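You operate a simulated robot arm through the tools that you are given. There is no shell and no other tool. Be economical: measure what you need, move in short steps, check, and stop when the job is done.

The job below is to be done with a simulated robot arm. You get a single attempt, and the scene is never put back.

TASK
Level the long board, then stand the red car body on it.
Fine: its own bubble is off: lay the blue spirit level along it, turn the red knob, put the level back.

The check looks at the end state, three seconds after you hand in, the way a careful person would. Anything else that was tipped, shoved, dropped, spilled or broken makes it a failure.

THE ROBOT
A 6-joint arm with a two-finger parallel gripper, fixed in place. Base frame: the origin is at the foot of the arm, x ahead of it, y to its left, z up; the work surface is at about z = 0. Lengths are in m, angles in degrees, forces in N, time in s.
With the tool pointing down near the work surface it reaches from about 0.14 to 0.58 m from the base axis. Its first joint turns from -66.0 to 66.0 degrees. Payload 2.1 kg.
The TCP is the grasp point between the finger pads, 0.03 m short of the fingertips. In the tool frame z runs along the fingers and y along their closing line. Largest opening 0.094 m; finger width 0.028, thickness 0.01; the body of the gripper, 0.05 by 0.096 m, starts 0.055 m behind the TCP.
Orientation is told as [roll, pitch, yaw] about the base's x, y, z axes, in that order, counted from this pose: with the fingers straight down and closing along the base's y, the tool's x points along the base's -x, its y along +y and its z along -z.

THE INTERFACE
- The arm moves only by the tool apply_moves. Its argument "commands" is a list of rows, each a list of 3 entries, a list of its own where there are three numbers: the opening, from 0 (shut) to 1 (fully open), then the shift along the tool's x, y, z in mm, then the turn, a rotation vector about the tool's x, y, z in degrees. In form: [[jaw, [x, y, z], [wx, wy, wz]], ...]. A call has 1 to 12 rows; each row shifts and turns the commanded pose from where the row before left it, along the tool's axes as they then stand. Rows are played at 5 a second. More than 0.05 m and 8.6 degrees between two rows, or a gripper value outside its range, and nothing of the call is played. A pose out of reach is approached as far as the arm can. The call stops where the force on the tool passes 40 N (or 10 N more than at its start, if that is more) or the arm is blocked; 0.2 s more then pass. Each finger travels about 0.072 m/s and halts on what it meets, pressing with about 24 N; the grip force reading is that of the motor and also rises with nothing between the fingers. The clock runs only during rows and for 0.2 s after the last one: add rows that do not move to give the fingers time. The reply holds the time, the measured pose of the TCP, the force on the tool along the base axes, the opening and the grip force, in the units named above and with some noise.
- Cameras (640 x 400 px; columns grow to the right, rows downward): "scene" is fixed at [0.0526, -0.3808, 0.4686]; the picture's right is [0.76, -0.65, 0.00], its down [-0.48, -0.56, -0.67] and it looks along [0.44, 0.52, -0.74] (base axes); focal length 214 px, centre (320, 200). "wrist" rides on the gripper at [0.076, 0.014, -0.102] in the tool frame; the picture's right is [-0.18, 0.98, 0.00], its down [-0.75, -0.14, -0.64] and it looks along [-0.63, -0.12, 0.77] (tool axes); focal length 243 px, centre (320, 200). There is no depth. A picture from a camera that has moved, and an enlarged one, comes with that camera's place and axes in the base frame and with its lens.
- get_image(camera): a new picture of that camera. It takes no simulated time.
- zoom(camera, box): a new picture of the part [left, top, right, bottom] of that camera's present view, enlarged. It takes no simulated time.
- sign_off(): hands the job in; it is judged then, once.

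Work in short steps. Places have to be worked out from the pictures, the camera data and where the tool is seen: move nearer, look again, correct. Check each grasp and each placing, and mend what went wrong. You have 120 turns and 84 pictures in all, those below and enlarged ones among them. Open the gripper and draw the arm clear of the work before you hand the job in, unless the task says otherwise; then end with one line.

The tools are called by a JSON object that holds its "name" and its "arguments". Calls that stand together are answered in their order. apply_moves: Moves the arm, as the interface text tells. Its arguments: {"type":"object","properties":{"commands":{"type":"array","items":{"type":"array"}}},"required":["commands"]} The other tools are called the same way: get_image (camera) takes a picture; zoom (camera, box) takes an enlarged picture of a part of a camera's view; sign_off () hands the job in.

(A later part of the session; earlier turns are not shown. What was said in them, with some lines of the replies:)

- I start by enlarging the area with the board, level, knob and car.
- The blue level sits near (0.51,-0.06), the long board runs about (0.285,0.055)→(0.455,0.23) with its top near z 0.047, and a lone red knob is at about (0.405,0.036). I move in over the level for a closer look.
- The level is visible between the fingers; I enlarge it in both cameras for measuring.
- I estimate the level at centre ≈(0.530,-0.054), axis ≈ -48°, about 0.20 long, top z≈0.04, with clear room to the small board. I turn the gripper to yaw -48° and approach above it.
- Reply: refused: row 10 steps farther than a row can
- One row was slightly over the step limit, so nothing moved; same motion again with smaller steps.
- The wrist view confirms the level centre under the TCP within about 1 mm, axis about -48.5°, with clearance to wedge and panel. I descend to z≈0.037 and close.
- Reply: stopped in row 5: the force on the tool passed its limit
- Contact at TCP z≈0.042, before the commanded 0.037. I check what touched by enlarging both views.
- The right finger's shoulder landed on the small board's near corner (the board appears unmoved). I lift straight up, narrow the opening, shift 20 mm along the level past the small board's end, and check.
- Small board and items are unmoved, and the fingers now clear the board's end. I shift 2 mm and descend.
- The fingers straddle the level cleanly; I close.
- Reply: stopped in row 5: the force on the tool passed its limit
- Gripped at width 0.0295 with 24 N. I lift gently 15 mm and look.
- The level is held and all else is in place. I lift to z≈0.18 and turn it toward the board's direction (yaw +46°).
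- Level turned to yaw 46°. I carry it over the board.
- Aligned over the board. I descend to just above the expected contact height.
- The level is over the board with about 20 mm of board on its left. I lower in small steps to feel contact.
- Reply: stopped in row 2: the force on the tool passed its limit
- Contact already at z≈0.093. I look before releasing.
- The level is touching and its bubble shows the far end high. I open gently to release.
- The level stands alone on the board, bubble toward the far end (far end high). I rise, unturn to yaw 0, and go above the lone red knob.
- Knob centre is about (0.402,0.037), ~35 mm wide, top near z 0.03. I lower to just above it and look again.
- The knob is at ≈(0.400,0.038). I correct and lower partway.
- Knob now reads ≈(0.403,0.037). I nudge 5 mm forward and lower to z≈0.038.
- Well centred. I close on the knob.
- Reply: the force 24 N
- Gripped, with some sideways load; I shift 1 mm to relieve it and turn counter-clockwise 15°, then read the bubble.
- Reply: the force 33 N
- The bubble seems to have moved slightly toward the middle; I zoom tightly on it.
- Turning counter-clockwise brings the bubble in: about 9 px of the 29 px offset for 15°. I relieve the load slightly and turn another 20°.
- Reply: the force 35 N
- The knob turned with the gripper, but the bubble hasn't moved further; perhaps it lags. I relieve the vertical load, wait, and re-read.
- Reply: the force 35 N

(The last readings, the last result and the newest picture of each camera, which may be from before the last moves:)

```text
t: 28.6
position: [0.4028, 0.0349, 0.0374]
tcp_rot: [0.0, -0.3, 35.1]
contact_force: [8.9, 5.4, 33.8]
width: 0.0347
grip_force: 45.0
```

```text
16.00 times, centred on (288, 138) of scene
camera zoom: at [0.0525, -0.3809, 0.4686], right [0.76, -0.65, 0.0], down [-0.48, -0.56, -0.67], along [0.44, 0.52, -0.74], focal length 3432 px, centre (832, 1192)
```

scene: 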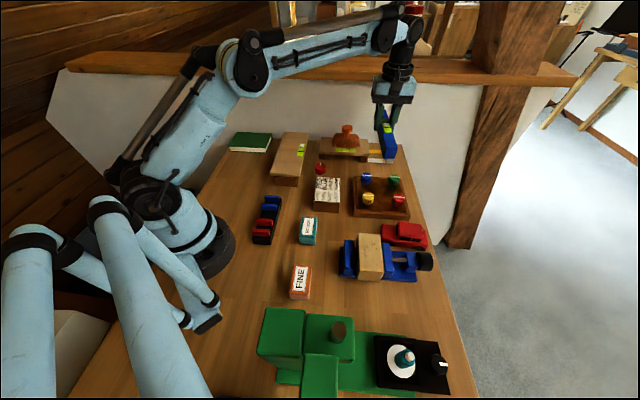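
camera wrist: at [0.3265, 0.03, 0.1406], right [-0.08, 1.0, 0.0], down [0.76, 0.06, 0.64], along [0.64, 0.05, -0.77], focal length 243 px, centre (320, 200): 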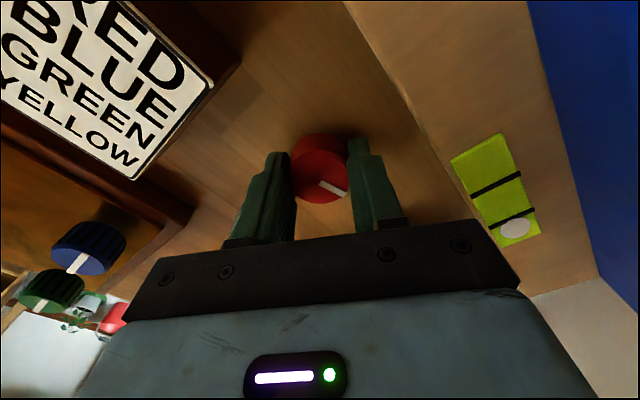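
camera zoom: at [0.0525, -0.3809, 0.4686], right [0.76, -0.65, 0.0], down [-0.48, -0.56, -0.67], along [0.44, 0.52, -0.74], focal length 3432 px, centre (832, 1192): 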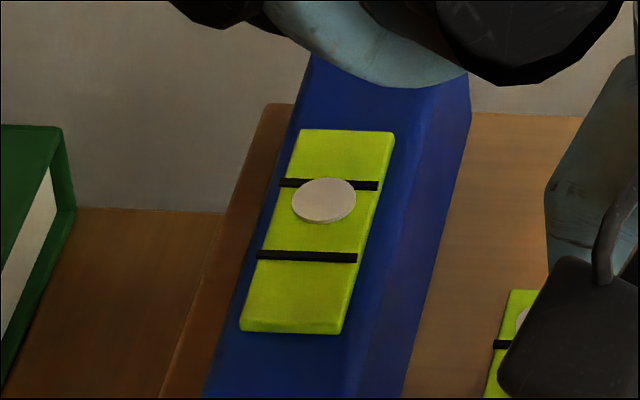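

No change from waiting. I turn another 20° counter-clockwise and read again.

{"name": "apply_moves", "arguments": {"commands": [[0.2, [0, 0, -0.4], [0, 0, 0]], [0.2, [0, 0, 0], [0, 0, -5]], [0.2, [0, 0, 0], [0, 0, -5]], [0.2, [0, 0, 0], [0, 0, -5]], [0.2, [0, 0, 0], [0, 0, -5]], [0.2, [0, 0, 0], [0, 0, 0]]]}}

{"name": "zoom", "arguments": {"camera": "scene", "box": [264, 128, 328, 168]}}

```text
t: 30.0
position: [0.4033, 0.0361, 0.0377]
tcp_rot: [-0.1, -0.3, 55.2]
contact_force: [18.2, 8.2, 11.6]
width: 0.0343
grip_force: 45.4
```

```text
10.00 times, centred on (296, 148) of scene
camera zoom: at [0.0526, -0.3808, 0.4686], right [0.76, -0.65, 0.0], down [-0.48, -0.56, -0.67], along [0.44, 0.52, -0.74], focal length 2145 px, centre (560, 720)
```

zoom: 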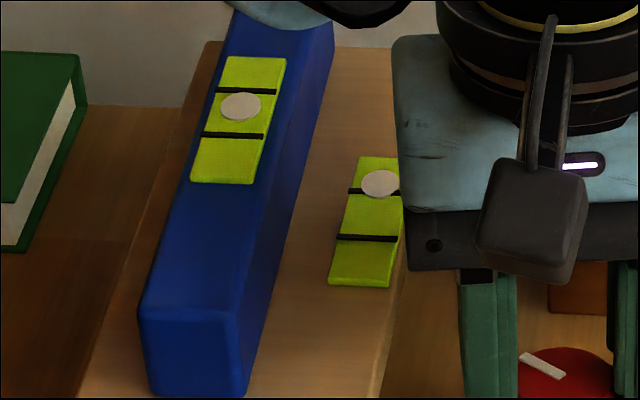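

Bubble offset has now halved (-20→-10 px). I turn a further 15°.

{"name": "apply_moves", "arguments": {"commands": [[0.2, [0, 0, 0], [0, 0, -5]], [0.2, [0, 0, 0], [0, 0, -5]], [0.2, [0, 0, 0], [0, 0, -5]], [0.2, [0, 0, 0], [0, 0, 0]], [0.2, [0, 0, 0], [0, 0, 0]]]}}

{"name": "zoom", "arguments": {"camera": "scene", "box": [272, 128, 304, 148]}}

{"name": "zoom", "arguments": {"camera": "wrist", "box": [200, 80, 440, 230]}}

```text
t: 31.2
position: [0.4037, 0.0359, 0.0393]
tcp_rot: [-0.1, -0.3, 70.1]
contact_force: [12.2, 2.3, 24.8]
width: 0.0347
grip_force: 45.4
```

```text
16.00 times, centred on (288, 138) of scene
camera zoom: at [0.0525, -0.3809, 0.4686], right [0.76, -0.65, 0.0], down [-0.48, -0.56, -0.67], along [0.44, 0.52, -0.74], focal length 3432 px, centre (832, 1192)
```

zoom: 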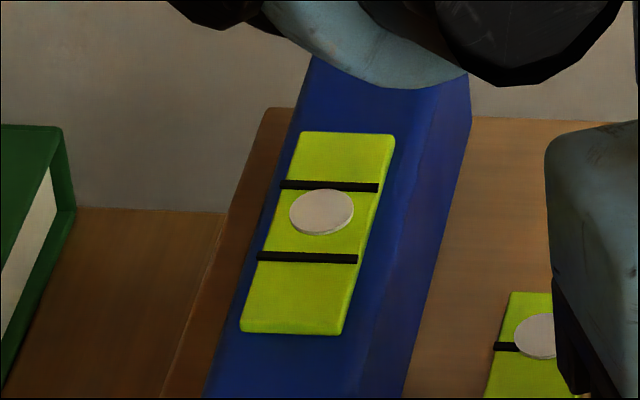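

```text
2.67 times, centred on (320, 155) of wrist
camera zoom: at [0.3642, -0.0313, 0.1406], right [-0.86, 0.51, 0.0], down [0.39, 0.66, 0.65], along [0.33, 0.56, -0.76], focal length 647 px, centre (320, 320)
```

zoom: 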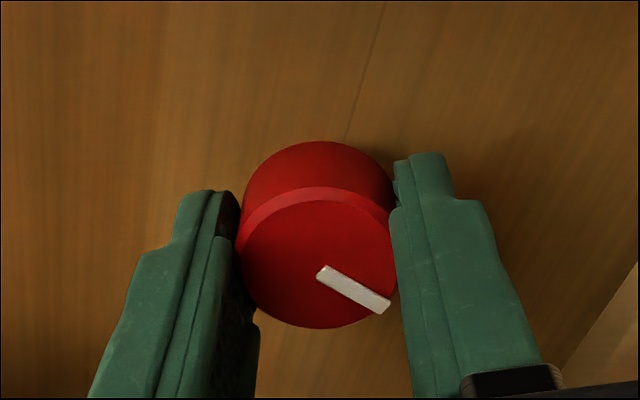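

Offset still about -10 px: the bubble appears to move in steps while the board's far edge lowers smoothly. I continue 10° more.

{"name": "apply_moves", "arguments": {"commands": [[0.2, [0, 0, -0.5], [0, 0, -5]], [0.2, [0, 0, 0], [0, 0, -5]], [0.2, [0, 0, 0], [0, 0, 0]], [0.2, [0, 0, 0], [0, 0, 0]]]}}

{"name": "zoom", "arguments": {"camera": "scene", "box": [272, 128, 304, 148]}}

```text
t: 32.2
position: [0.4026, 0.0353, 0.0368]
tcp_rot: [0.0, -0.2, 80.2]
contact_force: [3.5, 8.4, 33.6]
width: 0.0348
grip_force: 44.3
```

```text
16.00 times, centred on (288, 138) of scene
camera zoom: at [0.0525, -0.3809, 0.4686], right [0.76, -0.65, 0.0], down [-0.48, -0.56, -0.67], along [0.44, 0.52, -0.74], focal length 3432 px, centre (832, 1192)
```

zoom: 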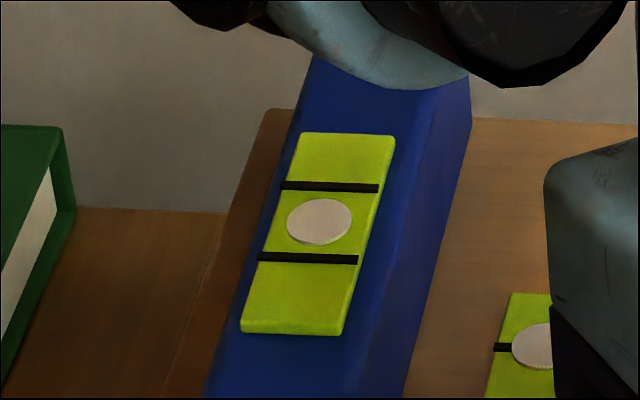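

Bubble is now practically centred. Since it moves in steps, I continue 10° to find the width of this centred range.

{"name": "apply_moves", "arguments": {"commands": [[0.2, [0, 0, -0.3], [0, 0, -5]], [0.2, [0, 0, 0], [0, 0, -5]], [0.2, [0, 0, 0], [0, 0, 0]], [0.2, [0, 0, 0], [0, 0, 0]]]}}

{"name": "zoom", "arguments": {"camera": "scene", "box": [272, 128, 304, 148]}}

```text
t: 33.2
position: [0.4026, 0.036, 0.0387]
tcp_rot: [0.0, -0.1, 90.2]
contact_force: [-4.5, 12.1, -29.2]
width: 0.0347
grip_force: 44.7
```

```text
16.00 times, centred on (288, 138) of scene
camera zoom: at [0.0527, -0.3808, 0.4686], right [0.76, -0.65, 0.0], down [-0.48, -0.56, -0.67], along [0.44, 0.52, -0.74], focal length 3432 px, centre (832, 1192)
```

zoom: 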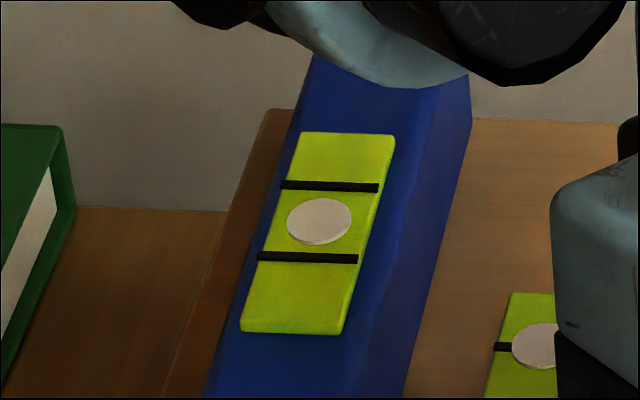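

Unchanged over 10°, so readings are stepped. I probe another 14° to find the far side of the centred band.

{"name": "apply_moves", "arguments": {"commands": [[0.2, [0, 0, 0.3], [0, 0, -5]], [0.2, [0, 0, 0], [0, 0, -5]], [0.2, [0, 0, 0], [0, 0, -4]], [0.2, [0, 0, 0], [0, 0, 0]], [0.2, [0, 0, 0], [0, 0, 0]]]}}

{"name": "zoom", "arguments": {"camera": "scene", "box": [272, 128, 304, 148]}}

```text
t: 34.4
position: [0.403, 0.0357, 0.0371]
tcp_rot: [-0.1, -0.2, 104.2]
contact_force: [-10.5, 8.8, -32.0]
width: 0.0348
grip_force: 44.8
```

```text
16.00 times, centred on (288, 138) of scene
camera zoom: at [0.0527, -0.3808, 0.4686], right [0.76, -0.65, 0.0], down [-0.48, -0.56, -0.67], along [0.44, 0.52, -0.74], focal length 3432 px, centre (832, 1192)
```

zoom: 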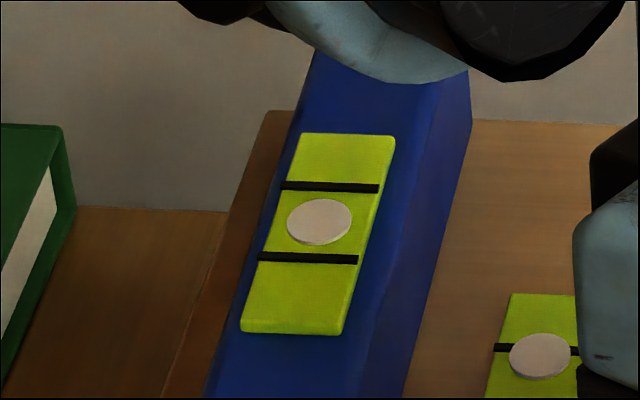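

Still centred at yaw 104. I probe 8° more.

{"name": "apply_moves", "arguments": {"commands": [[0.2, [0, 0, 0.3], [0, 0, -4]], [0.2, [0, 0, 0], [0, 0, -4]], [0.2, [0, 0, 0], [0, 0, 0]], [0.2, [0, 0, 0], [0, 0, 0]]]}}

{"name": "zoom", "arguments": {"camera": "scene", "box": [272, 128, 304, 148]}}

```text
t: 35.4
position: [0.403, 0.0352, 0.0386]
tcp_rot: [-0.2, -0.2, 112.2]
contact_force: [-6.1, 16.5, -16.5]
width: 0.0346
grip_force: 45.3
```

```text
16.00 times, centred on (288, 138) of scene
camera zoom: at [0.0527, -0.3808, 0.4686], right [0.76, -0.65, 0.0], down [-0.48, -0.56, -0.67], along [0.44, 0.52, -0.74], focal length 3432 px, centre (832, 1192)
```

zoom: 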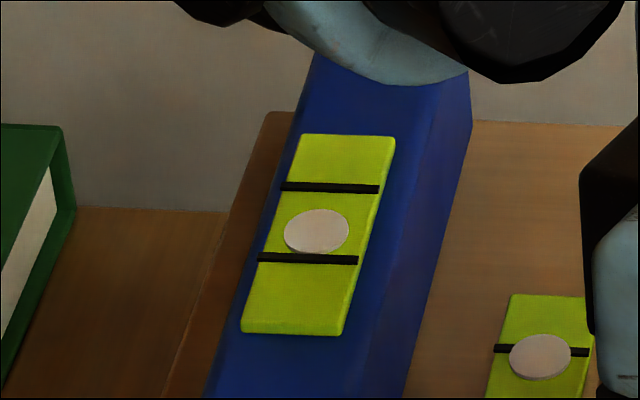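

The band runs from about yaw 75° to 108°, so its middle is ≈ 91.5°. I turn back 20.5°.

{"name": "apply_moves", "arguments": {"commands": [[0.2, [0, 0, 0], [0, 0, 5]], [0.2, [0, 0, 0], [0, 0, 5]], [0.2, [0, 0, 0], [0, 0, 5]], [0.2, [0, 0, 0], [0, 0, 5.5]], [0.2, [0, 0, 0], [0, 0, 0]], [0.2, [0, 0, 0], [0, 0, 0]]]}}

{"name": "zoom", "arguments": {"camera": "scene", "box": [272, 128, 304, 148]}}

{"name": "zoom", "arguments": {"camera": "wrist", "box": [200, 80, 440, 230]}}

```text
t: 36.8
position: [0.4035, 0.0354, 0.0388]
tcp_rot: [-0.1, -0.2, 91.4]
contact_force: [-8.4, 3.4, 3.2]
width: 0.0345
grip_force: 45.2
```

```text
16.00 times, centred on (288, 138) of scene
camera zoom: at [0.0526, -0.3809, 0.4686], right [0.76, -0.65, 0.0], down [-0.48, -0.56, -0.67], along [0.44, 0.52, -0.74], focal length 3432 px, centre (832, 1192)
```

zoom: 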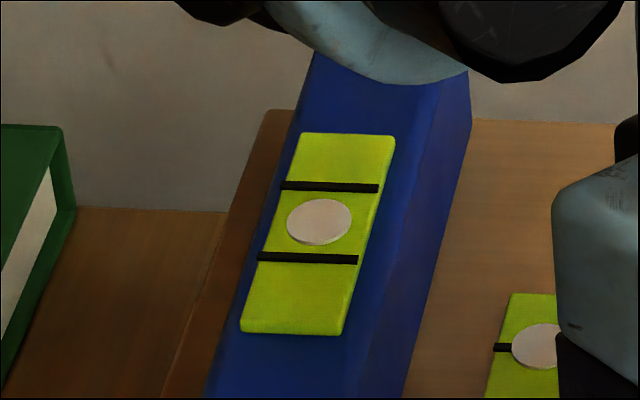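

```text
2.67 times, centred on (320, 155) of wrist
camera zoom: at [0.3916, -0.0414, 0.1412], right [-0.99, 0.16, 0.0], down [0.12, 0.76, 0.64], along [0.1, 0.64, -0.76], focal length 647 px, centre (320, 320)
```

zoom: 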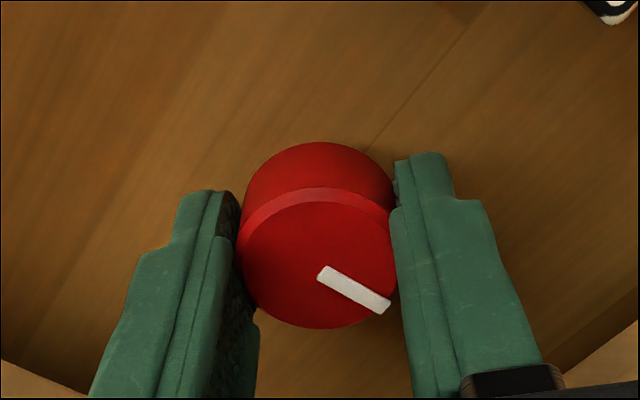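

Bubble centred in mid-band. I release the knob, rise, turn to yaw 46° and go back above the level.

{"name": "apply_moves", "arguments": {"commands": [[0.5, [0, 0, 0], [0, 0, 0]], [0.62, [0, 0, 0], [0, 0, 0]], [0.62, [0, 0, 0], [0, 0, 0]], [0.62, [0, 0, -40], [0, 0, 0]], [0.62, [0, 0, -40], [0, 0, 0]], [0.62, [0, 0, -40], [0, 0, 0]], [0.62, [0, 0, 0], [0, 0, 8]], [0.62, [0, 0, 0], [0, 0, 8]], [0.62, [0, 0, 0], [0, 0, 8]], [0.62, [0, 0, 0], [0, 0, 8]], [0.62, [0, 0, 0], [0, 0, 8]], [0.62, [0, 0, 0], [0, 0, 5.4]]]}}

{"name": "apply_moves", "arguments": {"commands": [[0.5, [-25, 36, 0], [0, 0, 0]], [0.45, [-25, 36, 0], [0, 0, 0]], [0.42, [-25.5, 35.6, 0], [0, 0, 0]], [0.42, [0, 0, 0], [0, 0, 0]]]}}

{"name": "zoom", "arguments": {"camera": "scene", "box": [264, 120, 376, 190]}}

{"name": "get_image", "arguments": {"camera": "wrist"}}

```text
t: 39.4
position: [0.4029, 0.0344, 0.1588]
tcp_rot: [0.1, -0.3, 46.0]
contact_force: [-0.2, 0.2, -0.2]
width: 0.0584
grip_force: 0.0
```

```text
t: 40.4
position: [0.3772, 0.1638, 0.1572]
tcp_rot: [0.1, -0.2, 46.2]
contact_force: [-0.5, 0.4, -0.3]
width: 0.0394
grip_force: 0.0
```

```text
5.71 times, centred on (320, 155) of scene
camera zoom: at [0.0526, -0.3808, 0.4686], right [0.76, -0.65, 0.0], down [-0.48, -0.56, -0.67], along [0.44, 0.52, -0.74], focal length 1226 px, centre (320, 457)
```

zoom: 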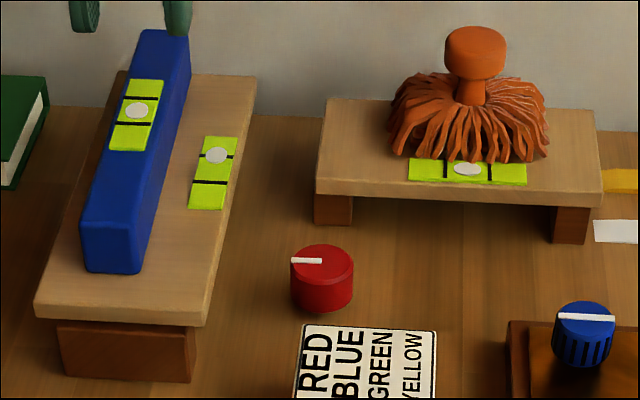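

```text
27 pictures are left
camera wrist: at [0.3147, 0.1189, 0.2602], right [-0.58, 0.81, 0.0], down [0.62, 0.44, 0.64], along [0.52, 0.38, -0.76], focal length 243 px, centre (320, 200)
```

wrist: 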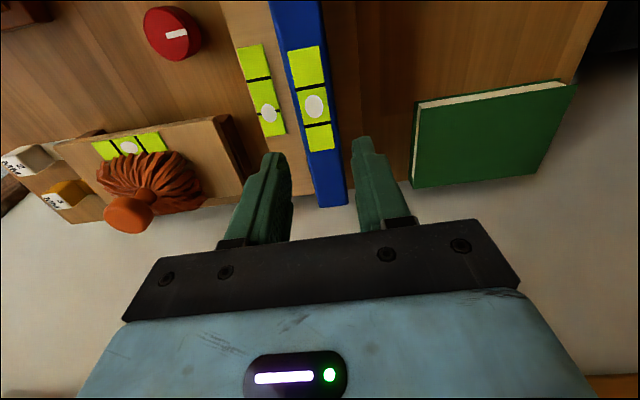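

Bubble still centred with the knob free. I descend over the level and grip it.

{"name": "apply_moves", "arguments": {"commands": [[0.42, [-1, 0, 25], [0, 0, 0]], [0.42, [0, 0, 25], [0, 0, 0]], [0.42, [0, 0, 15], [0, 0, 0]], [0.42, [0, 0, 0], [0, 0, 0]], [0.35, [0, 0, 0], [0, 0, 0]], [0.25, [0, 0, 0], [0, 0, 0]], [0.1, [0, 0, 0], [0, 0, 0]], [0.1, [0, 0, 0], [0, 0, 0]]]}}

{"name": "zoom", "arguments": {"camera": "wrist", "box": [180, 0, 500, 240]}}

```text
t: 42.2
position: [0.3785, 0.1668, 0.0938]
tcp_rot: [0.1, -0.3, 46.2]
contact_force: [0.5, -0.7, -0.5]
width: 0.0296
grip_force: 23.7
```

```text
1.67 times, centred on (340, 120) of wrist
camera zoom: at [0.3156, 0.1216, 0.1964], right [-0.58, 0.81, 0.0], down [0.62, 0.44, 0.64], along [0.52, 0.38, -0.76], focal length 404 px, centre (287, 333)
```

zoom: 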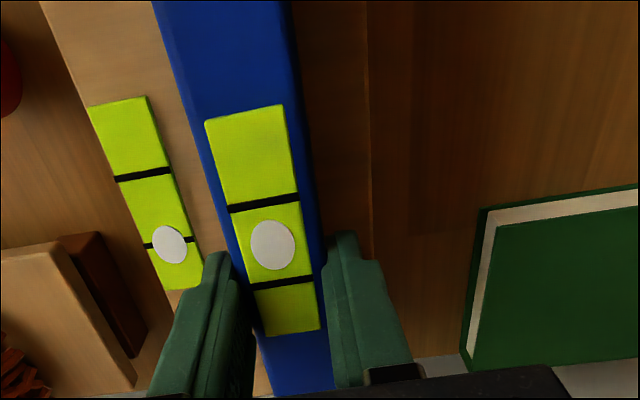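

Level gripped again. I lift it and carry it back over its old place.

{"name": "apply_moves", "arguments": {"commands": [[0.1, [0, 0, -10], [0, 0, 0]], [0.1, [0, 0, -38], [0, 0, 0]], [0.1, [0, 0, -38], [0, 0, 0]], [0.1, [8, -41, 0], [0, 0, 0]], [0.1, [8, -41, 0], [0, 0, 0]], [0.1, [8, -41, 0], [0, 0, 0]], [0.1, [8, -41, 0], [0, 0, 0]], [0.1, [8, -41, 0], [0, 0, 0]], [0.1, [8, -41, 0], [0, 0, 0]], [0.1, [6.6, -39.9, 0], [0, 0, 0]], [0.1, [0, 0, 0], [0, 0, 0]]]}}

{"name": "apply_moves", "arguments": {"commands": [[0.1, [0, 0, 0], [0, 0, 8]], [0.1, [0, 0, 0], [0, 0, 8]], [0.1, [0, 0, 0], [0, 0, 8]], [0.1, [0, 0, 0], [0, 0, 8]], [0.1, [0, 0, 0], [0, 0, 8]], [0.1, [0, 0, 0], [0, 0, 8]], [0.1, [0, 0, 0], [0, 0, 8]], [0.1, [0, 0, 0], [0, 0, 8]], [0.1, [0, 0, 0], [0, 0, 8]], [0.1, [0, 0, 0], [0, 0, 8]], [0.1, [0, 0, 0], [0, 0, 8]], [0.1, [0, 0, 0], [0, 0, 6.7]]]}}

{"name": "apply_moves", "arguments": {"commands": [[0.1, [0, 0, 20], [0, 0, 0]], [0.1, [0, 0, 0], [0, 0, 0]], [0.1, [0, 0, 0], [0, 0, 0]]]}}

{"name": "zoom", "arguments": {"camera": "scene", "box": [280, 90, 440, 190]}}

```text
t: 44.6
position: [0.548, -0.0725, 0.1787]
tcp_rot: [0.0, -0.2, 46.2]
contact_force: [-0.4, -0.4, -0.7]
width: 0.0297
grip_force: 24.0
```

```text
t: 47.2
position: [0.5464, -0.0734, 0.1792]
tcp_rot: [0.2, 0.1, -48.6]
contact_force: [-0.5, -0.2, -0.6]
width: 0.0298
grip_force: 24.0
```

```text
t: 48.0
position: [0.5466, -0.0738, 0.1582]
tcp_rot: [0.2, 0.1, -48.6]
contact_force: [-0.3, 0.0, -1.0]
width: 0.0296
grip_force: 24.4
```

```text
4.00 times, centred on (360, 140) of scene
camera zoom: at [0.0526, -0.3808, 0.4686], right [0.76, -0.65, 0.0], down [-0.48, -0.56, -0.67], along [0.44, 0.52, -0.74], focal length 858 px, centre (160, 440)
```

zoom: 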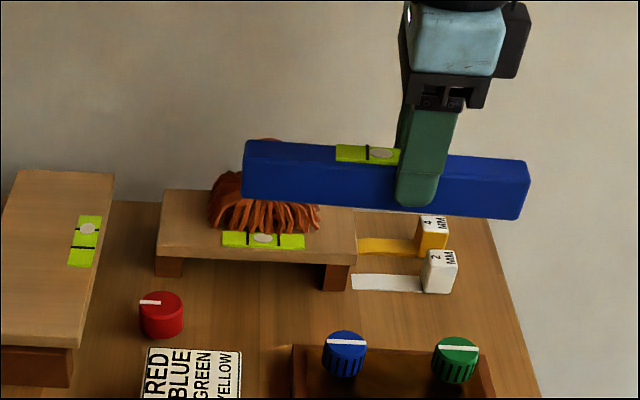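

I apply a 2–3 mm correction and lower the level toward its original spot.

{"name": "apply_moves", "arguments": {"commands": [[0.1, [1.8, 2.4, 0], [0, 0, 0]], [0.1, [0, 0, 30], [0, 0, 0]], [0.1, [0, 0, 35], [0, 0, 0]], [0.1, [0, 0, 30], [0, 0, 0]], [0.1, [0, 0, 12], [0, 0, 0]], [0.1, [0, 0, 0], [0, 0, 0]]]}}

{"name": "zoom", "arguments": {"camera": "scene", "box": [305, 115, 417, 185]}}

```text
t: 49.4
position: [0.5463, -0.0684, 0.0519]
tcp_rot: [0.3, 0.2, -48.4]
contact_force: [0.0, -0.2, -1.6]
width: 0.0295
grip_force: 24.0
```

```text
5.71 times, centred on (361, 150) of scene
camera zoom: at [0.0526, -0.3808, 0.4686], right [0.76, -0.65, 0.0], down [-0.48, -0.56, -0.67], along [0.44, 0.52, -0.74], focal length 1226 px, centre (86, 486)
```

zoom: 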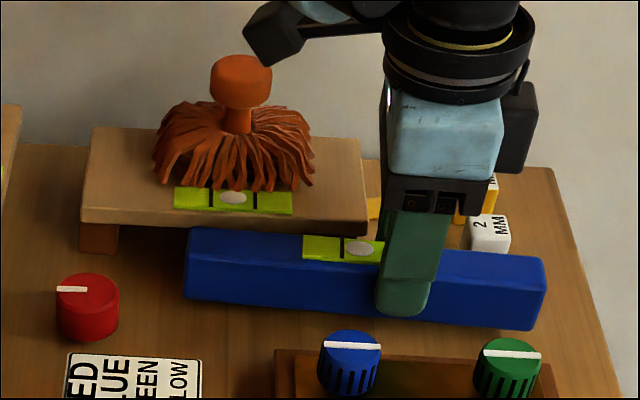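

Position matches the earlier lift-off picture. I lower in small steps to contact.

{"name": "apply_moves", "arguments": {"commands": [[0.1, [0, 0, 4], [0, 0, 0]], [0.1, [0, 0, 3], [0, 0, 0]], [0.1, [0, 0, 2], [0, 0, 0]], [0.1, [0, 0, 1], [0, 0, 0]], [0.1, [0, 0, 1], [0, 0, 0]], [0.1, [0, 0, 0], [0, 0, 0]]]}}

```text
t: 50.8
position: [0.5486, -0.0696, 0.0421]
tcp_rot: [0.3, 0.1, -48.5]
contact_force: [-0.2, 0.6, 1.1]
width: 0.0294
grip_force: 23.9
```

Light contact at z≈0.042. I go 2 mm further, then open slowly.

{"name": "apply_moves", "arguments": {"commands": [[0.1, [0, 0, 1], [0, 0, 0]], [0.1, [0, 0, 0.5], [0, 0, 0]], [0.1, [0, 0, 0], [0, 0, 0]]]}}

{"name": "apply_moves", "arguments": {"commands": [[0.33, [0, 0, 0], [0, 0, 0]], [0.36, [0, 0, 0], [0, 0, 0]], [0.42, [0, 0, 0], [0, 0, 0]], [0.42, [0, 0, 0], [0, 0, 0]]]}}

{"name": "zoom", "arguments": {"camera": "wrist", "box": [180, 0, 500, 240]}}

```text
t: 51.6
position: [0.5477, -0.0695, 0.0418]
tcp_rot: [0.2, 0.0, -48.6]
contact_force: [7.1, -3.6, 17.1]
width: 0.0294
grip_force: 23.8
```

```text
t: 52.6
position: [0.5477, -0.0688, 0.0408]
tcp_rot: [0.1, 0.1, -48.6]
contact_force: [-0.2, -0.4, 1.0]
width: 0.0397
grip_force: 0.1
```

```text
1.67 times, centred on (340, 120) of wrist
camera zoom: at [0.5085, -0.0024, 0.1436], right [0.86, 0.51, 0.0], down [0.39, -0.66, 0.64], along [0.33, -0.55, -0.77], focal length 404 px, centre (287, 333)
```

zoom: 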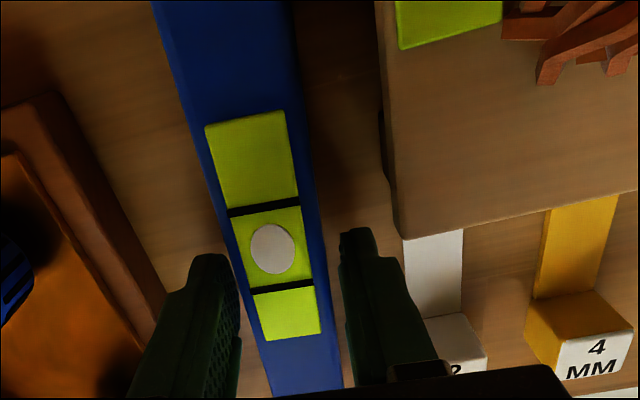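

Released. I lift clear straight up, move back toward the middle, and check the whole scene.

{"name": "apply_moves", "arguments": {"commands": [[0.42, [0, 0, -20], [0, 0, 0]], [0.42, [0, 0, -40], [0, 0, 0]], [0.42, [0, 0, -45], [0, 0, 0]], [0.42, [0, 0, -45], [0, 0, 0]], [0.42, [30, -35, 0], [0, 0, 0]], [0.6, [30, -35, 0], [0, 0, 0]], [0.6, [0, 0, 0], [0, 0, 0]]]}}

{"name": "zoom", "arguments": {"camera": "scene", "box": [305, 115, 417, 185]}}

{"name": "zoom", "arguments": {"camera": "scene", "box": [320, 200, 448, 290]}}

```text
t: 54.2
position: [0.4548, -0.0705, 0.1888]
tcp_rot: [0.3, 0.1, -48.5]
contact_force: [1.0, 0.1, 0.4]
width: 0.0566
grip_force: 0.0
```

```text
5.71 times, centred on (361, 150) of scene
camera zoom: at [0.0526, -0.3808, 0.4686], right [0.76, -0.65, 0.0], down [-0.48, -0.56, -0.67], along [0.44, 0.52, -0.74], focal length 1226 px, centre (86, 486)
```

zoom: 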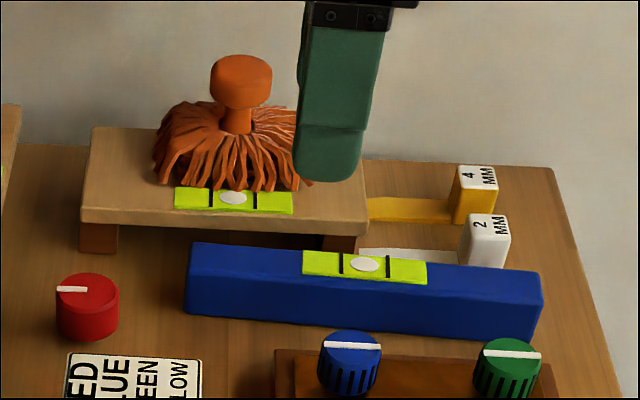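

```text
4.44 times, centred on (384, 245) of scene
camera zoom: at [0.0526, -0.3808, 0.4686], right [0.76, -0.65, 0.0], down [-0.48, -0.56, -0.67], along [0.44, 0.52, -0.74], focal length 953 px, centre (36, 0)
```

zoom: 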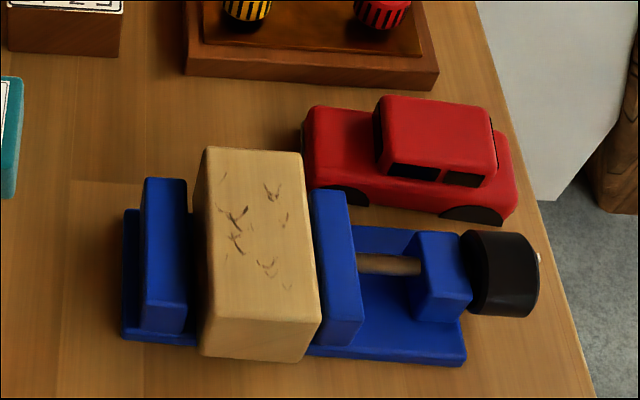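

Level is back in place, bubble centred, knob and others fine. The car is near (0.41,-0.29), axis ≈ -50°, beside the vise; I move to view it from above.

{"name": "apply_moves", "arguments": {"commands": [[0.6, [-13, -42, -15], [0, 0, 0]], [0.6, [-13, -42, -15], [0, 0, 0]], [0.6, [-13, -42, -10], [0, 0, 0]], [0.6, [-14, -41, 0], [0, 0, 0]], [0.6, [0, 0, 0], [0, 0, 0]]]}}

{"name": "get_image", "arguments": {"camera": "wrist"}}

```text
t: 55.4
position: [0.3651, -0.2241, 0.2299]
tcp_rot: [0.1, 0.1, -48.5]
contact_force: [0.1, 0.0, -0.2]
width: 0.0565
grip_force: 0.0
```

```text
20 pictures are left
camera wrist: at [0.3256, -0.1578, 0.3335], right [0.86, 0.51, 0.0], down [0.39, -0.66, 0.64], along [0.33, -0.55, -0.77], focal length 243 px, centre (320, 200)
```

wrist: 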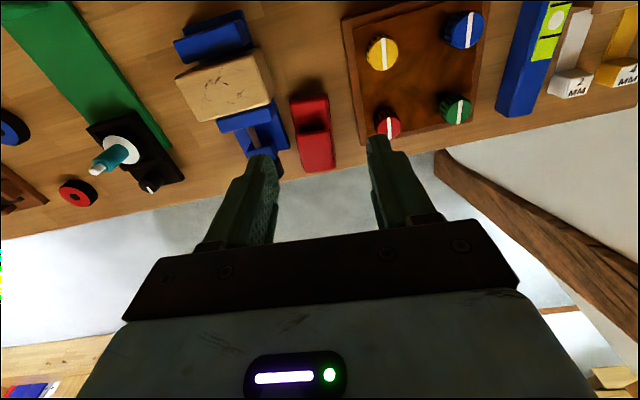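

The car sits between vise and panel with a narrow gap on the vise side. I zoom to measure the gap.

{"name": "zoom", "arguments": {"camera": "wrist", "box": [200, 70, 392, 190]}}

```text
3.33 times, centred on (296, 130) of wrist
camera zoom: at [0.3256, -0.1578, 0.3335], right [0.86, 0.51, 0.0], down [0.39, -0.66, 0.64], along [0.33, -0.55, -0.77], focal length 809 px, centre (400, 433)
```

zoom: 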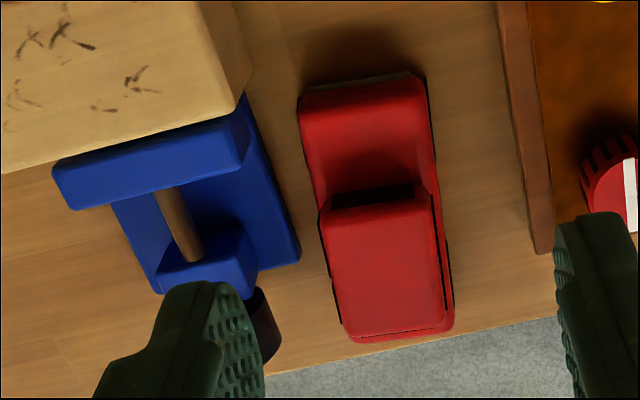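

Car ≈ 46 mm wide, centre ≈(0.396,-0.287), axis ≈ -51.5°, with ~17 mm low gap and ~25 mm high gap to the vise near its middle. I go above it at z 0.11 with opening ~56 mm.

{"name": "apply_moves", "arguments": {"commands": [[0.61, [-22, -5, 0], [0, 0, 3]], [0.61, [-22, -5, 0], [0, 0, 0]], [0.61, [-19.5, -5, 0], [0, 0, 0]], [0.61, [0, 0, 40], [0, 0, 0]], [0.61, [0, 0, 40], [0, 0, 0]], [0.61, [0, 0, 40], [0, 0, 0]], [0.61, [0, 0, 0], [0, 0, 0]]]}}

{"name": "zoom", "arguments": {"camera": "wrist", "box": [200, 60, 440, 230]}}

{"name": "zoom", "arguments": {"camera": "scene", "box": [320, 180, 448, 270]}}

```text
t: 57.0
position: [0.3912, -0.2794, 0.1082]
tcp_rot: [0.2, 0.1, -51.4]
contact_force: [-0.9, 0.4, -0.6]
width: 0.0572
grip_force: 0.1
```

```text
2.35 times, centred on (320, 145) of wrist
camera zoom: at [0.3561, -0.2109, 0.2116], right [0.88, 0.47, 0.0], down [0.36, -0.68, 0.64], along [0.3, -0.56, -0.77], focal length 571 px, centre (320, 329)
```

zoom: 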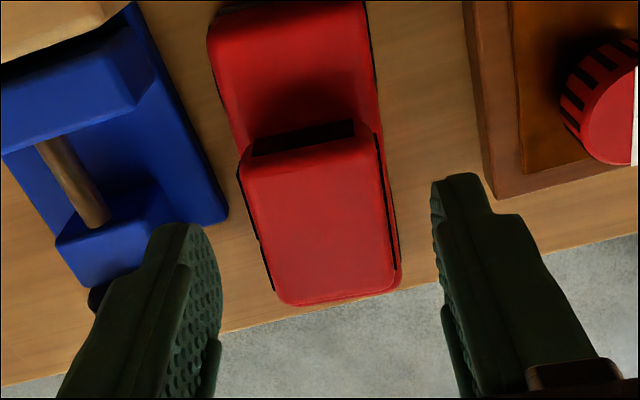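

```text
4.44 times, centred on (384, 225) of scene
camera zoom: at [0.0526, -0.3808, 0.4686], right [0.76, -0.65, 0.0], down [-0.48, -0.56, -0.67], along [0.44, 0.52, -0.74], focal length 953 px, centre (36, 89)
```

zoom: 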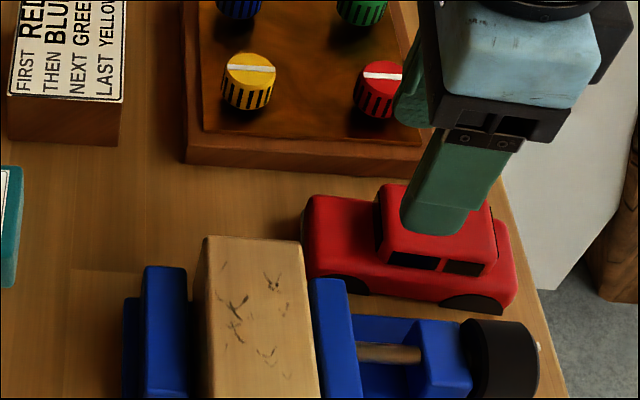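

TCP is centred on the car laterally (≈1 mm). I descend between vise and panel to z≈0.043 in stages.

{"name": "apply_moves", "arguments": {"commands": [[0.58, [-3, -0.5, 0], [0, 0, 0]], [0.58, [0, 0, 25], [0, 0, 0]], [0.58, [0, 0, 20], [0, 0, 0]], [0.58, [0, 0, 12], [0, 0, 0]], [0.58, [0, 0, 8], [0, 0, 0]], [0.58, [0, 0, 0], [0, 0, 0]]]}}

{"name": "zoom", "arguments": {"camera": "wrist", "box": [200, 60, 440, 230]}}

```text
t: 58.0
position: [0.3968, -0.2838, 0.0554]
tcp_rot: [-0.1, 0.3, -51.6]
contact_force: [0.7, 1.3, 16.4]
width: 0.0539
grip_force: 0.1
stopped in row 5: the force on the tool passed its limit (the readings are from after the stop); the commanded pose is now the measured one
```

```text
2.35 times, centred on (320, 145) of wrist
camera zoom: at [0.3619, -0.2146, 0.1587], right [0.88, 0.47, 0.0], down [0.36, -0.68, 0.64], along [0.3, -0.57, -0.77], focal length 571 px, centre (320, 329)
```

zoom: 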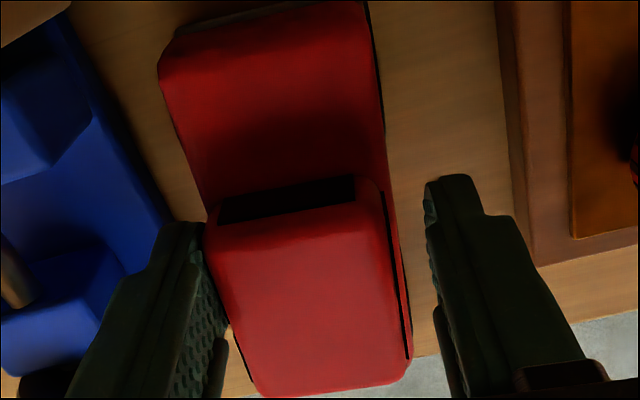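

The left finger touched the car's edge; the car lies ~3–4 mm to the left. I lift 12 mm, shift 3.5 mm left, and retry with a bit more opening.

{"name": "apply_moves", "arguments": {"commands": [[0.58, [0, 0, -12], [0, 0, 0]], [0.6, [0, -3.5, 0], [0, 0, 0]], [0.6, [0, 0, 0], [0, 0, 0]], [0.6, [0, 0, 10], [0, 0, 0]], [0.6, [0, 0, 5], [0, 0, 0]], [0.6, [0, 0, 5], [0, 0, 0]], [0.6, [0, 0, 0], [0, 0, 0]]]}}

{"name": "zoom", "arguments": {"camera": "wrist", "box": [200, 60, 440, 230]}}

```text
t: 59.6
position: [0.3958, -0.2855, 0.0477]
tcp_rot: [0.0, 0.1, -51.5]
contact_force: [-0.6, -0.2, 0.2]
width: 0.0563
grip_force: 0.1
```

```text
2.35 times, centred on (320, 145) of wrist
camera zoom: at [0.3601, -0.2172, 0.1499], right [0.88, 0.47, 0.0], down [0.36, -0.68, 0.64], along [0.3, -0.57, -0.77], focal length 571 px, centre (320, 329)
```

zoom: 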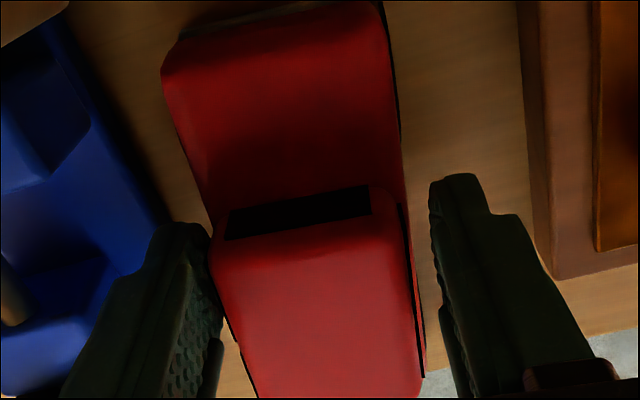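

Both fingers now straddle the car freely. I close.

{"name": "apply_moves", "arguments": {"commands": [[0.52, [0, 0, 2], [0, 0, 0]], [0.46, [0, 0, 0], [0, 0, 0]], [0.4, [0, 0, 0], [0, 0, 0]], [0.35, [0, 0, 0], [0, 0, 0]], [0.35, [0, 0, 0], [0, 0, 0]]]}}

{"name": "apply_moves", "arguments": {"commands": [[0.35, [0, 0, -3], [0, 0, 0]], [0.35, [0, 0, -6], [0, 0, 0]], [0.35, [0, 0, -10], [0, 0, 0]], [0.35, [0, 0, 0], [0, 0, 0]]]}}

{"name": "zoom", "arguments": {"camera": "scene", "box": [320, 170, 448, 260]}}

```text
t: 60.8
position: [0.3939, -0.2872, 0.0456]
tcp_rot: [0.1, 0.2, -51.5]
contact_force: [1.7, -2.3, 19.1]
width: 0.0495
grip_force: 24.4
```

```text
t: 61.8
position: [0.3942, -0.2879, 0.063]
tcp_rot: [0.0, 0.2, -51.5]
contact_force: [0.2, 0.8, -0.3]
width: 0.0492
grip_force: 24.0
```

```text
4.44 times, centred on (384, 215) of scene
camera zoom: at [0.0526, -0.3809, 0.4686], right [0.76, -0.65, 0.0], down [-0.48, -0.56, -0.67], along [0.44, 0.52, -0.74], focal length 953 px, centre (36, 133)
```

zoom: 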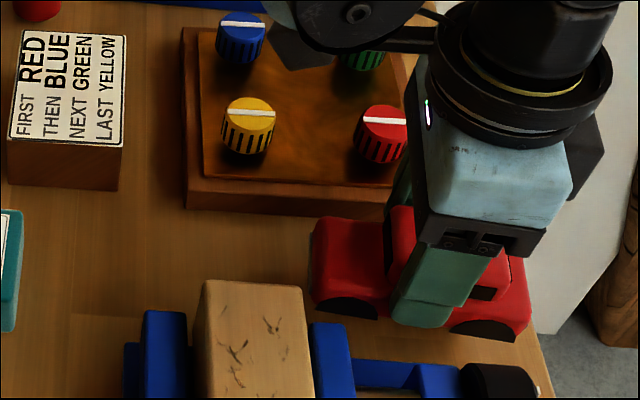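

The car is held upright. I lift it high and carry it to the middle of the work area.

{"name": "apply_moves", "arguments": {"commands": [[0.35, [0, 0, -35], [0, 0, 0]], [0.35, [0, 0, -35], [0, 0, 0]], [0.35, [0, 0, -35], [0, 0, 0]], [0.35, [0, 0, -35], [0, 0, 0]], [0.35, [35, 22, 0], [0, 0, 0]], [0.35, [35, 22, 0], [0, 0, 0]], [0.35, [35, 22, 0], [0, 0, 0]], [0.35, [35, 22, 0], [0, 0, 0]], [0.35, [35, 22, 0], [0, 0, 0]], [0.35, [35, 22, 0], [0, 0, 0]], [0.35, [36, 21, 0], [0, 0, 0]], [0.35, [0, 0, 0], [0, 0, 0]]]}}

{"name": "apply_moves", "arguments": {"commands": [[0.35, [0, 0, 0], [0, 0, -8.1]], [0.35, [0, 0, 0], [0, 0, -8.1]], [0.35, [0, 0, 0], [0, 0, -8.1]], [0.35, [0, 0, 0], [0, 0, -8.1]], [0.35, [0, 0, 0], [0, 0, -8.1]], [0.35, [0, 0, 0], [0, 0, -8.1]], [0.35, [0, 0, 0], [0, 0, -8.1]], [0.35, [0, 0, 0], [0, 0, -8.1]], [0.35, [0, 0, 0], [0, 0, -8.1]], [0.35, [0, 0, 0], [0, 0, -8.1]], [0.35, [0, 0, 0], [0, 0, -8.1]], [0.35, [0, 0, 0], [0, 0, -8.1]]]}}

```text
t: 64.4
position: [0.3619, 0.0028, 0.2048]
tcp_rot: [0.0, 0.1, -51.5]
contact_force: [0.2, 0.2, -0.2]
width: 0.0493
grip_force: 24.0
```

```text
t: 67.0
position: [0.3607, 0.0019, 0.2051]
tcp_rot: [0.2, 0.1, 45.9]
contact_force: [0.1, 1.5, 0.0]
width: 0.0494
grip_force: 24.1
```

Now over to the board at z≈0.125, then look.

{"name": "apply_moves", "arguments": {"commands": [[0.35, [-26.8, 25.9, 0], [0, 0, 0]], [0.35, [-26.8, 25.9, 0], [0, 0, 0]], [0.35, [-26.8, 25.9, 0], [0, 0, 0]], [0.35, [-26.8, 25.9, 0], [0, 0, 0]], [0.35, [0, 0, 40], [0, 0, 0]], [0.35, [0, 0, 40], [0, 0, 0]], [0.35, [0, 0, 0], [0, 0, 0]]]}}

{"name": "zoom", "arguments": {"camera": "scene", "box": [230, 90, 358, 170]}}

{"name": "get_image", "arguments": {"camera": "wrist"}}

```text
t: 68.6
position: [0.3606, 0.1529, 0.1236]
tcp_rot: [0.2, 0.1, 45.8]
contact_force: [0.4, -0.7, -0.9]
width: 0.0492
grip_force: 23.5
```

```text
5.00 times, centred on (294, 130) of scene
camera zoom: at [0.0526, -0.3808, 0.4686], right [0.76, -0.65, 0.0], down [-0.48, -0.56, -0.67], along [0.44, 0.52, -0.74], focal length 1072 px, centre (450, 550)
```

zoom: 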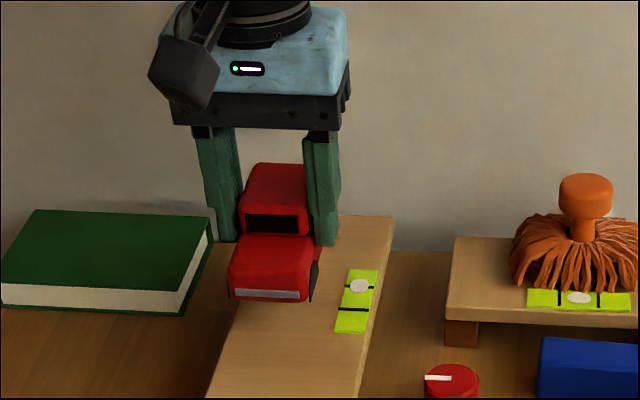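

```text
12 pictures are left
camera wrist: at [0.2979, 0.1086, 0.2271], right [-0.57, 0.82, 0.0], down [0.63, 0.44, 0.64], along [0.52, 0.37, -0.77], focal length 243 px, centre (320, 200)
```

wrist: 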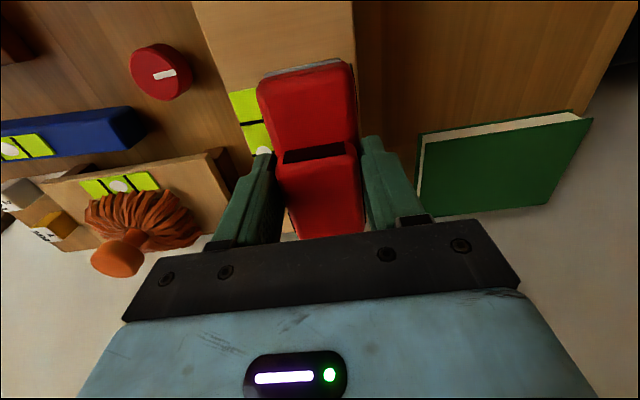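

The car overhangs closely to the left edge, so I shift 5 mm right, and lower to near contact.

{"name": "apply_moves", "arguments": {"commands": [[0.35, [0, -5, 0], [0, 0, 0]], [0.35, [0, 0, 14], [0, 0, 0]], [0.35, [0, 0, 5], [0, 0, 0]], [0.35, [0, 0, 0], [0, 0, 0]]]}}

{"name": "apply_moves", "arguments": {"commands": [[0.35, [0, 0, 2], [0, 0, 0]], [0.35, [0, 0, 1.5], [0, 0, 0]], [0.35, [0, 0, 0], [0, 0, 0]]]}}

{"name": "zoom", "arguments": {"camera": "scene", "box": [230, 100, 358, 180]}}

```text
t: 69.6
position: [0.3649, 0.1485, 0.107]
tcp_rot: [0.2, 0.0, 45.7]
contact_force: [-0.4, 0.2, -1.0]
width: 0.0496
grip_force: 24.1
```

```text
t: 70.4
position: [0.3639, 0.1479, 0.1024]
tcp_rot: [0.2, 0.0, 45.7]
contact_force: [0.7, -0.2, -0.6]
width: 0.0494
grip_force: 24.4
```

```text
5.00 times, centred on (294, 140) of scene
camera zoom: at [0.0526, -0.3808, 0.4686], right [0.76, -0.65, 0.0], down [-0.48, -0.56, -0.67], along [0.44, 0.52, -0.74], focal length 1072 px, centre (450, 500)
```

zoom: 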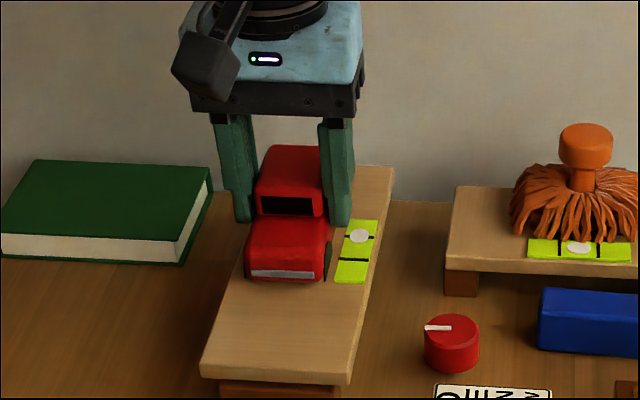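

Close to the board, no contact yet. I go down in 1 mm steps.

{"name": "apply_moves", "arguments": {"commands": [[0.35, [0, 0, 1], [0, 0, 0]], [0.35, [0, 0, 1], [0, 0, 0]], [0.35, [0, 0, 0], [0, 0, 0]]]}}

{"name": "apply_moves", "arguments": {"commands": [[0.35, [0, 0, 1], [0, 0, 0]], [0.35, [0, 0, 0.5], [0, 0, 0]], [0.35, [0, 0, 0], [0, 0, 0]]]}}

```text
t: 71.2
position: [0.3646, 0.1485, 0.0997]
tcp_rot: [0.2, 0.0, 45.7]
contact_force: [0.5, -0.3, -0.9]
width: 0.0495
grip_force: 24.3
```

```text
t: 72.0
position: [0.3653, 0.1463, 0.0984]
tcp_rot: [0.3, 0.0, 45.7]
contact_force: [0.1, 0.9, -0.7]
width: 0.0493
grip_force: 23.7
```

Still free; another 2–3 mm in small steps.

{"name": "apply_moves", "arguments": {"commands": [[0.35, [0, 0, 1], [0, 0, 0]], [0.35, [0, 0, 0], [0, 0, 0]]]}}

{"name": "apply_moves", "arguments": {"commands": [[0.35, [0, 0, 1], [0, 0, 0]], [0.35, [0, 0, 0], [0, 0, 0]]]}}

{"name": "zoom", "arguments": {"camera": "scene", "box": [262, 120, 326, 160]}}

```text
t: 72.6
position: [0.3643, 0.1474, 0.0981]
tcp_rot: [0.2, -0.1, 45.7]
contact_force: [0.0, 0.3, -0.1]
width: 0.0492
grip_force: 24.3
```

```text
t: 73.2
position: [0.3654, 0.148, 0.0977]
tcp_rot: [0.2, -0.1, 45.8]
contact_force: [-0.2, 0.2, 5.2]
width: 0.0495
grip_force: 23.8
```

```text
10.00 times, centred on (294, 140) of scene
camera zoom: at [0.0526, -0.3809, 0.4686], right [0.76, -0.65, 0.0], down [-0.48, -0.56, -0.67], along [0.44, 0.52, -0.74], focal length 2145 px, centre (580, 800)
```

zoom: 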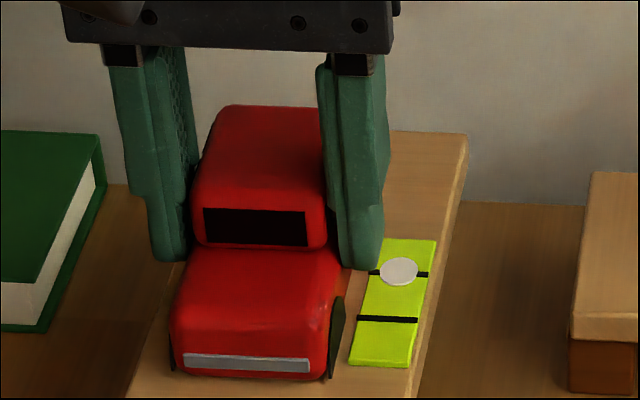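

Contact (5 N), car level on the board and clear of the board's vial. I open slowly, then rise straight up.

{"name": "apply_moves", "arguments": {"commands": [[0.54, [0, 0, 0], [0, 0, 0]], [0.57, [0, 0, 0], [0, 0, 0]], [0.62, [0, 0, 0], [0, 0, 0]], [0.62, [0, 0, 0], [0, 0, 0]]]}}

{"name": "zoom", "arguments": {"camera": "scene", "box": [230, 100, 358, 180]}}

```text
t: 74.2
position: [0.3644, 0.1472, 0.0981]
tcp_rot: [0.1, 0.0, 45.7]
contact_force: [-0.2, 0.1, 0.9]
width: 0.0582
grip_force: 0.1
```

```text
5.00 times, centred on (294, 140) of scene
camera zoom: at [0.0526, -0.3808, 0.4686], right [0.76, -0.65, 0.0], down [-0.48, -0.56, -0.67], along [0.44, 0.52, -0.74], focal length 1072 px, centre (450, 500)
```

zoom: 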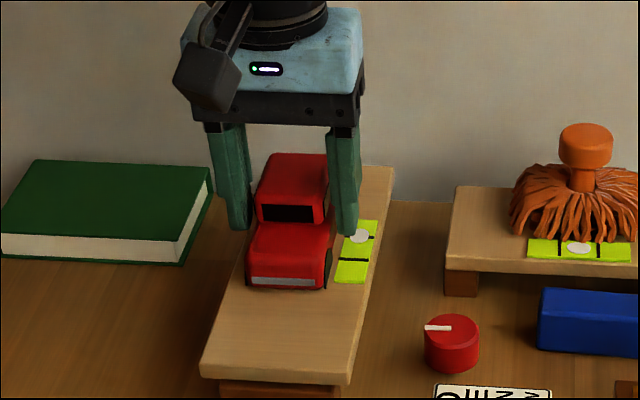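

The car stands free and upright. I raise the arm clear and check everything.

{"name": "apply_moves", "arguments": {"commands": [[0.62, [0, 0, -20], [0, 0, 0]], [0.62, [0, 0, -40], [0, 0, 0]], [0.62, [0, 0, -45], [0, 0, 0]], [0.62, [0, 0, -45], [0, 0, 0]], [0.62, [0, -40, 0], [0, 0, 8]], [0.62, [0, -40, 0], [0, 0, 8]], [0.62, [0, -40, 0], [0, 0, 8]], [0.62, [0, 0, -20], [0, 0, 8]], [0.62, [0, 0, 0], [0, 0, 8]], [0.62, [0, 0, 0], [0, 0, 0]]]}}

{"name": "zoom", "arguments": {"camera": "scene", "box": [230, 100, 358, 180]}}

{"name": "get_image", "arguments": {"camera": "scene"}}

```text
t: 76.4
position: [0.4359, 0.0544, 0.2661]
tcp_rot: [0.2, 0.1, 5.6]
contact_force: [0.6, 0.3, -0.2]
width: 0.0583
grip_force: 0.0
```

```text
5.00 times, centred on (294, 140) of scene
camera zoom: at [0.0526, -0.3809, 0.4686], right [0.76, -0.65, 0.0], down [-0.48, -0.56, -0.67], along [0.44, 0.52, -0.74], focal length 1072 px, centre (450, 500)
```

zoom: 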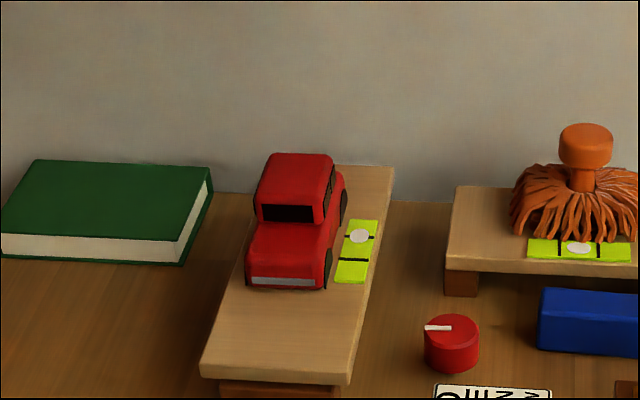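

```text
7 pictures are left
```

scene: 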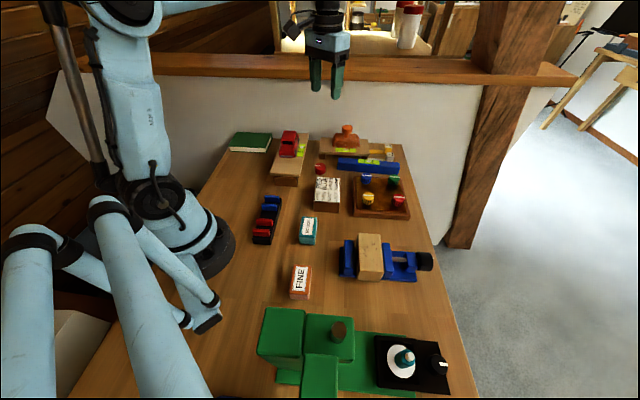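

The car stands on the levelled board, the level is back where it was, and everything else is undisturbed with the arm clear. I hand in.

{"name": "sign_off", "arguments": {}}

```text
The job is handed in.
```

The long board is level by the blue spirit level, set with the red knob beside it. The level is back within about 3 mm of its old spot, the red car stands upright on the board, and the gripper is open and clear. While fetching the level, a finger pressed once on the small board's corner, and nothing there moved in the pictures.
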